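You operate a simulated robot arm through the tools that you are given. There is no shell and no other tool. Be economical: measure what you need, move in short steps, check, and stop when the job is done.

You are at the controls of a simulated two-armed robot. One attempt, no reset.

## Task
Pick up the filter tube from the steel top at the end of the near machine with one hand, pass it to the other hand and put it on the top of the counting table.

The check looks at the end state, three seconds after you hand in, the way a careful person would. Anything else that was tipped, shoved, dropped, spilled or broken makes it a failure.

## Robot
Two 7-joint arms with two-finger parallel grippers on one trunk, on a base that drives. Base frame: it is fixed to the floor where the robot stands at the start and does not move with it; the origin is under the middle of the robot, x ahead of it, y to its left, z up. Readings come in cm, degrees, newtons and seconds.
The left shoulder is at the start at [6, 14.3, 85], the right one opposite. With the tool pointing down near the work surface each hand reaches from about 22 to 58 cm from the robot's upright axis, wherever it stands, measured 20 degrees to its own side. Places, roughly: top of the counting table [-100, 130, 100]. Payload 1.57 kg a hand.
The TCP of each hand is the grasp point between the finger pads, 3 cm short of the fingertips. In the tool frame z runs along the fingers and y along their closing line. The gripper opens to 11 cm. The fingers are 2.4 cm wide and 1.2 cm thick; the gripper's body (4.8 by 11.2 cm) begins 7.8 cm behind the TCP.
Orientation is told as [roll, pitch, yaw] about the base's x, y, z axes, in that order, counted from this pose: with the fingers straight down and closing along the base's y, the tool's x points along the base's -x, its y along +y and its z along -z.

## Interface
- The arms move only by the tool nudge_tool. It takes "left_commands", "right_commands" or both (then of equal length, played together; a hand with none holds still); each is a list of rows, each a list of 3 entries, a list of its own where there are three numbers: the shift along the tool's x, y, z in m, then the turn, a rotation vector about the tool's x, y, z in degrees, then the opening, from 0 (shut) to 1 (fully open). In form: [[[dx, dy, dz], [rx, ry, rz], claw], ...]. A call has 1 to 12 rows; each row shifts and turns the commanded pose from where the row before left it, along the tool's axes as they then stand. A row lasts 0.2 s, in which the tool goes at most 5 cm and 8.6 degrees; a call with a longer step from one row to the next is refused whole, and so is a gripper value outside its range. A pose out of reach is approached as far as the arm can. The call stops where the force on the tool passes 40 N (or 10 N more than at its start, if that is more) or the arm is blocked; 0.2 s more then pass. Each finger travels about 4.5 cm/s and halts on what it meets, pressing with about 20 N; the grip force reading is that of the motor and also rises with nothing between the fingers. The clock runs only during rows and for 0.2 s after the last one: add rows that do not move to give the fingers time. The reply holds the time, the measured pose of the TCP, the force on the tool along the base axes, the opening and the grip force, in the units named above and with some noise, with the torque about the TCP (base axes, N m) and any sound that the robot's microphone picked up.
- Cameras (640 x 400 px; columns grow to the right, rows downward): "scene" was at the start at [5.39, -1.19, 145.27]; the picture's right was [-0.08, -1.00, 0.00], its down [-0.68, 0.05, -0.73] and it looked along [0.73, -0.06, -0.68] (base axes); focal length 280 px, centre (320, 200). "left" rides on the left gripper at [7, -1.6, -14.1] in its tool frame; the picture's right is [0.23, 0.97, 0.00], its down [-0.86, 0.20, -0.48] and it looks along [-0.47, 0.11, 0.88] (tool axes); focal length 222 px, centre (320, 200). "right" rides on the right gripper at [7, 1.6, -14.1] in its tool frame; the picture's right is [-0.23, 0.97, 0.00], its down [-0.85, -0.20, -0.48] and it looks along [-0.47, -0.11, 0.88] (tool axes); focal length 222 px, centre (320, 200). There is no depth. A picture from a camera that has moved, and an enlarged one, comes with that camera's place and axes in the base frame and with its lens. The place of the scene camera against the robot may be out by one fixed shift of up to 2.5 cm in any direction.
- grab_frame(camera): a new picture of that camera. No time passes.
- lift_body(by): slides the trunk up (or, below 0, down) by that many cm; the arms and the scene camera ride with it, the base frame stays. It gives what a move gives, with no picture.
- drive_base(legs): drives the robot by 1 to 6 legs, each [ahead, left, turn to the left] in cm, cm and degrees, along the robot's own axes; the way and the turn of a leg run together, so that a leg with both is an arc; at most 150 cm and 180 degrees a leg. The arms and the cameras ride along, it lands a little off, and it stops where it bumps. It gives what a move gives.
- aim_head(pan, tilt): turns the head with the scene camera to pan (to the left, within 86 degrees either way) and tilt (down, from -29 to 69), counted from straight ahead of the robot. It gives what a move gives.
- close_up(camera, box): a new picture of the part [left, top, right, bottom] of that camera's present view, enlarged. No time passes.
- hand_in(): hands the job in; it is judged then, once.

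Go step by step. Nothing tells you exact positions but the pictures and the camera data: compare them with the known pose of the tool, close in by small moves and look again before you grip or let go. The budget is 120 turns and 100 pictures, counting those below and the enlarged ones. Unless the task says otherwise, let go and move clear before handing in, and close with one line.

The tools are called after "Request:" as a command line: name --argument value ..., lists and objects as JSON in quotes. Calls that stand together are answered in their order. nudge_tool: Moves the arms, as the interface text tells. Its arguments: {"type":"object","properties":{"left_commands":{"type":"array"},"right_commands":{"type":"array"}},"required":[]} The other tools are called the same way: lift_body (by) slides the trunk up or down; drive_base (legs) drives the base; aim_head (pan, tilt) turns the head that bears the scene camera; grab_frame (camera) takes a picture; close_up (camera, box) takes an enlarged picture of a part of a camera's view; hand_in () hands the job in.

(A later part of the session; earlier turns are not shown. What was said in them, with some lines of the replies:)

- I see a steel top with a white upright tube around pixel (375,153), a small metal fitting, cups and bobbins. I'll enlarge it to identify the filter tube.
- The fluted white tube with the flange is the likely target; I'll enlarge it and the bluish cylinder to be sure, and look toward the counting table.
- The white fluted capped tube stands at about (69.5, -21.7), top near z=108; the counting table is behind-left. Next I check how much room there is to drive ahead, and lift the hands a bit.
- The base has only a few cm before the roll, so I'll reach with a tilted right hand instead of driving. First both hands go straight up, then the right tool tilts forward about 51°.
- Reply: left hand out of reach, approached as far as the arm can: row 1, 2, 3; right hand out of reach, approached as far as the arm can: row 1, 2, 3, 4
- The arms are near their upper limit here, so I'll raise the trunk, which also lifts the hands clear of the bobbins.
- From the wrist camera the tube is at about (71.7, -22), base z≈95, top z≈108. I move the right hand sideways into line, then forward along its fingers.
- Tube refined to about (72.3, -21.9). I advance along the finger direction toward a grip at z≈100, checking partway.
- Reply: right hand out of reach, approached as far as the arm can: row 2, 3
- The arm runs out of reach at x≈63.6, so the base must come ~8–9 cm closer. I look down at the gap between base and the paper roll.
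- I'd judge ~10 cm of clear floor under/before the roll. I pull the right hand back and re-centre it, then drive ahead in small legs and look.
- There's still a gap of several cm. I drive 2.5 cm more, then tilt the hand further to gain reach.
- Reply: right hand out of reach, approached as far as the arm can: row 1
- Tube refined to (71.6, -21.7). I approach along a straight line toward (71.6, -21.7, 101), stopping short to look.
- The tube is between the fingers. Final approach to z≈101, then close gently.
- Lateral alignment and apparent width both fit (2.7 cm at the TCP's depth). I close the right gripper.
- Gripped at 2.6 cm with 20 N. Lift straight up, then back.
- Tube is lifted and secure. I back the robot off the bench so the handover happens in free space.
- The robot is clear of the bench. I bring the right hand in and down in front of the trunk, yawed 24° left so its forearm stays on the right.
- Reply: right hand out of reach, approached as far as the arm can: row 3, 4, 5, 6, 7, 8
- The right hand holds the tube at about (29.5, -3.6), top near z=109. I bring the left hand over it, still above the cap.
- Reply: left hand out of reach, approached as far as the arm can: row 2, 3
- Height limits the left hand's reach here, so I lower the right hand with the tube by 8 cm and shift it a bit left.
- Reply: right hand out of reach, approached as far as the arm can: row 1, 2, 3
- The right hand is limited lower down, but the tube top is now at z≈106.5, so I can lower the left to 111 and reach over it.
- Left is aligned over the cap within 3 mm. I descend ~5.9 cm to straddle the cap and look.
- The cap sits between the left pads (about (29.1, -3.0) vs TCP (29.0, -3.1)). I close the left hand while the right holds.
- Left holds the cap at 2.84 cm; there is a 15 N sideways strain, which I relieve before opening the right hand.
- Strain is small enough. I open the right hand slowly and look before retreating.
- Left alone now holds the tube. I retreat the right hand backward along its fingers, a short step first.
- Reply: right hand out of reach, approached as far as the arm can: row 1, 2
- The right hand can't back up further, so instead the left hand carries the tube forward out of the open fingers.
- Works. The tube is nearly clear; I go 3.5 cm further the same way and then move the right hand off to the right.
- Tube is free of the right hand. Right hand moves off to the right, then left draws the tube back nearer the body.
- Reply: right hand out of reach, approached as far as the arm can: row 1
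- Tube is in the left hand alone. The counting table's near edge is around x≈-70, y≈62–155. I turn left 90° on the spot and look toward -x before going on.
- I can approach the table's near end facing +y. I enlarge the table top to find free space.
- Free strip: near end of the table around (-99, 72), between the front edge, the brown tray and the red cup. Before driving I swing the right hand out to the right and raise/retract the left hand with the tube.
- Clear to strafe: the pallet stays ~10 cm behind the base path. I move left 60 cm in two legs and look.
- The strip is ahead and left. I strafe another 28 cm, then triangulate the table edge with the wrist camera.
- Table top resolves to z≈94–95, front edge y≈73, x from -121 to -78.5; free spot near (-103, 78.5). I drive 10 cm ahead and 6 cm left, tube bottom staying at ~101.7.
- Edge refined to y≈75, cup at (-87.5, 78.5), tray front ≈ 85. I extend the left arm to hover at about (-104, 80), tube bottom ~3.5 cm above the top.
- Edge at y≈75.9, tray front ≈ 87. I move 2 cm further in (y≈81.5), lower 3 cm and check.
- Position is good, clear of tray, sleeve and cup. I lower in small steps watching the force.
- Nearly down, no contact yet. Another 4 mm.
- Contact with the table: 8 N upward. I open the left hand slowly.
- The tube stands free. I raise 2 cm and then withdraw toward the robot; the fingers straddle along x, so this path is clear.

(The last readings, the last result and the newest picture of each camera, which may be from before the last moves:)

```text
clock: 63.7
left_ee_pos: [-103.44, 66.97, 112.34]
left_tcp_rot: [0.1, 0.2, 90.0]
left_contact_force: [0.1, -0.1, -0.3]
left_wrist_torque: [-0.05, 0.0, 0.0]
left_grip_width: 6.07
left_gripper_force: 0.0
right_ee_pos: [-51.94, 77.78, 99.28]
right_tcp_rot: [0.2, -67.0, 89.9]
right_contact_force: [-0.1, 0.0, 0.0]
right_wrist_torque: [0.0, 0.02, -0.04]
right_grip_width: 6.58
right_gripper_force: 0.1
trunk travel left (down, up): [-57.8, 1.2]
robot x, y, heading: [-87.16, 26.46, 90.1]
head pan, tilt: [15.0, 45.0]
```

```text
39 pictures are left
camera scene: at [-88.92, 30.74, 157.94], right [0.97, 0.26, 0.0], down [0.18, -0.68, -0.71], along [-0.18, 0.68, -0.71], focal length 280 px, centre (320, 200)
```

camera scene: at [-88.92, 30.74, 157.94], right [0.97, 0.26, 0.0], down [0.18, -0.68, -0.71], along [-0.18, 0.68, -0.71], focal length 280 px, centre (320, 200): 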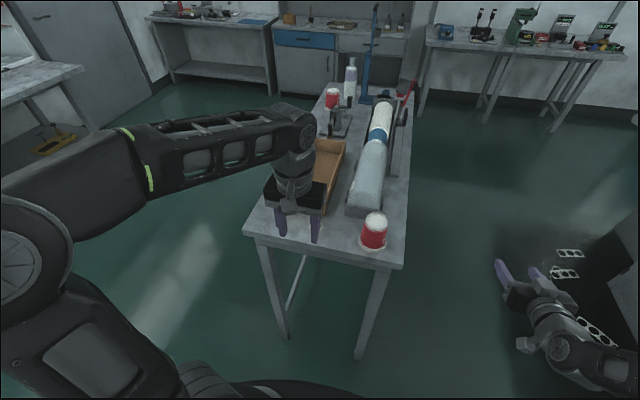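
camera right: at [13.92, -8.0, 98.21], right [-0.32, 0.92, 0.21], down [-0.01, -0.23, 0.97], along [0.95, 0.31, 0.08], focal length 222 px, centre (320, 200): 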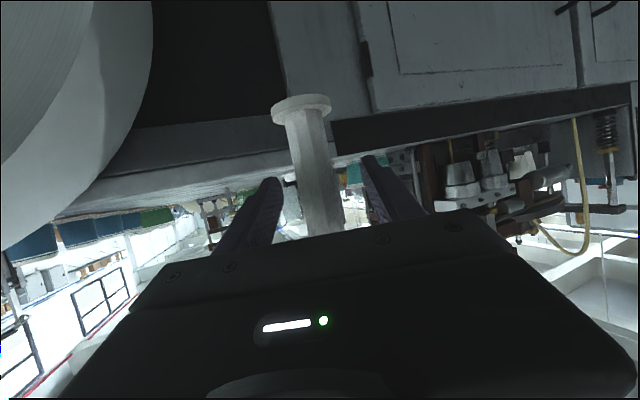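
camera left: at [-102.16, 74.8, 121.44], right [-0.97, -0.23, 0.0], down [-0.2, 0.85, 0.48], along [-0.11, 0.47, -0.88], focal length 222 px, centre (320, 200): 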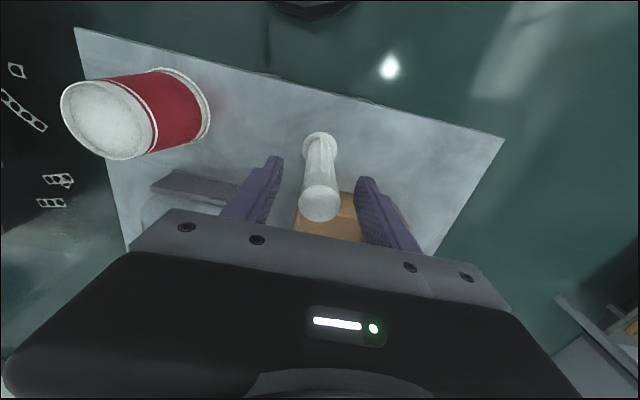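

The hand now hides the tube in the view. I back the base up 9 cm and verify.

Request:
drive_base --legs '[[-9, 0, 0]]'

Request:
close_up --camera "scene" --box '[230, 90, 430, 250]'

Request:
grab_frame --camera "left"

```text
clock: 64.8
left_ee_pos: [-103.41, 57.95, 112.46]
left_tcp_rot: [0.0, -0.1, 90.1]
left_contact_force: [-0.8, -0.8, 0.0]
left_wrist_torque: [0.05, 0.01, -0.01]
left_grip_width: 6.03
left_gripper_force: 0.1
right_ee_pos: [-52.0, 68.82, 99.34]
right_tcp_rot: [0.1, -67.1, 90.0]
right_contact_force: [-0.5, -0.2, -0.1]
right_wrist_torque: [-0.02, 0.03, -0.02]
right_grip_width: 6.57
right_gripper_force: 0.0
trunk travel left (down, up): [-57.8, 1.2]
robot x, y, heading: [-86.94, 17.8, 89.9]
head pan, tilt: [15.0, 45.0]
```

```text
2.50 times, centred on (330, 170) of scene
camera zoom: at [-88.94, 21.54, 157.95], right [0.97, 0.26, 0.0], down [0.18, -0.68, -0.71], along [-0.18, 0.68, -0.71], focal length 701 px, centre (295, 275)
```

zoom: 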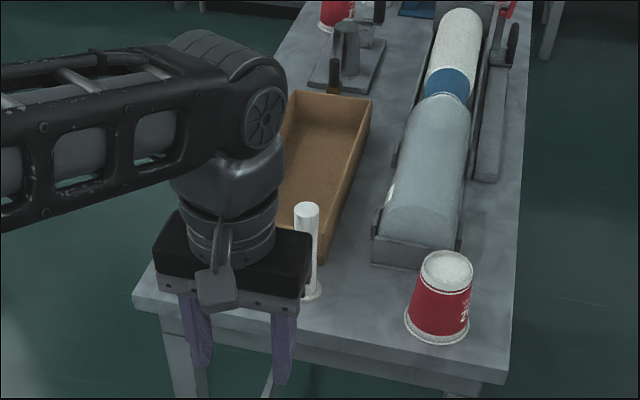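

```text
37 pictures are left
camera left: at [-101.81, 50.91, 126.59], right [-0.97, -0.23, 0.0], down [-0.2, 0.85, 0.48], along [-0.11, 0.47, -0.88], focal length 222 px, centre (320, 200)
```

left: 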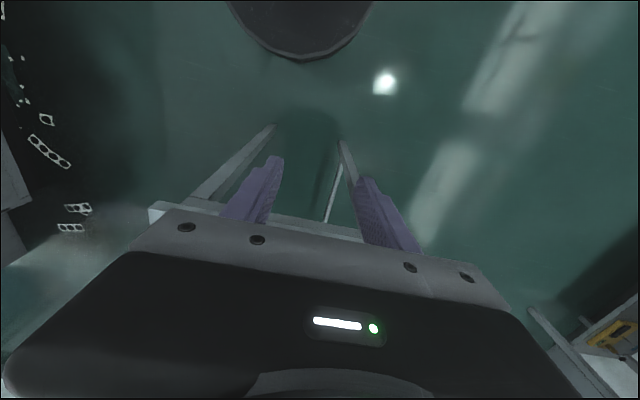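

The tube stands upright on the counting table. The tray, sleeve and cup look undisturbed and both hands are clear, so I hand in.

Request:
hand_in

```text
The job is handed in.
```

The filter tube was picked up with the right hand, passed to the left, and set upright on the counting table; nothing else looked disturbed in the last pictures I took.
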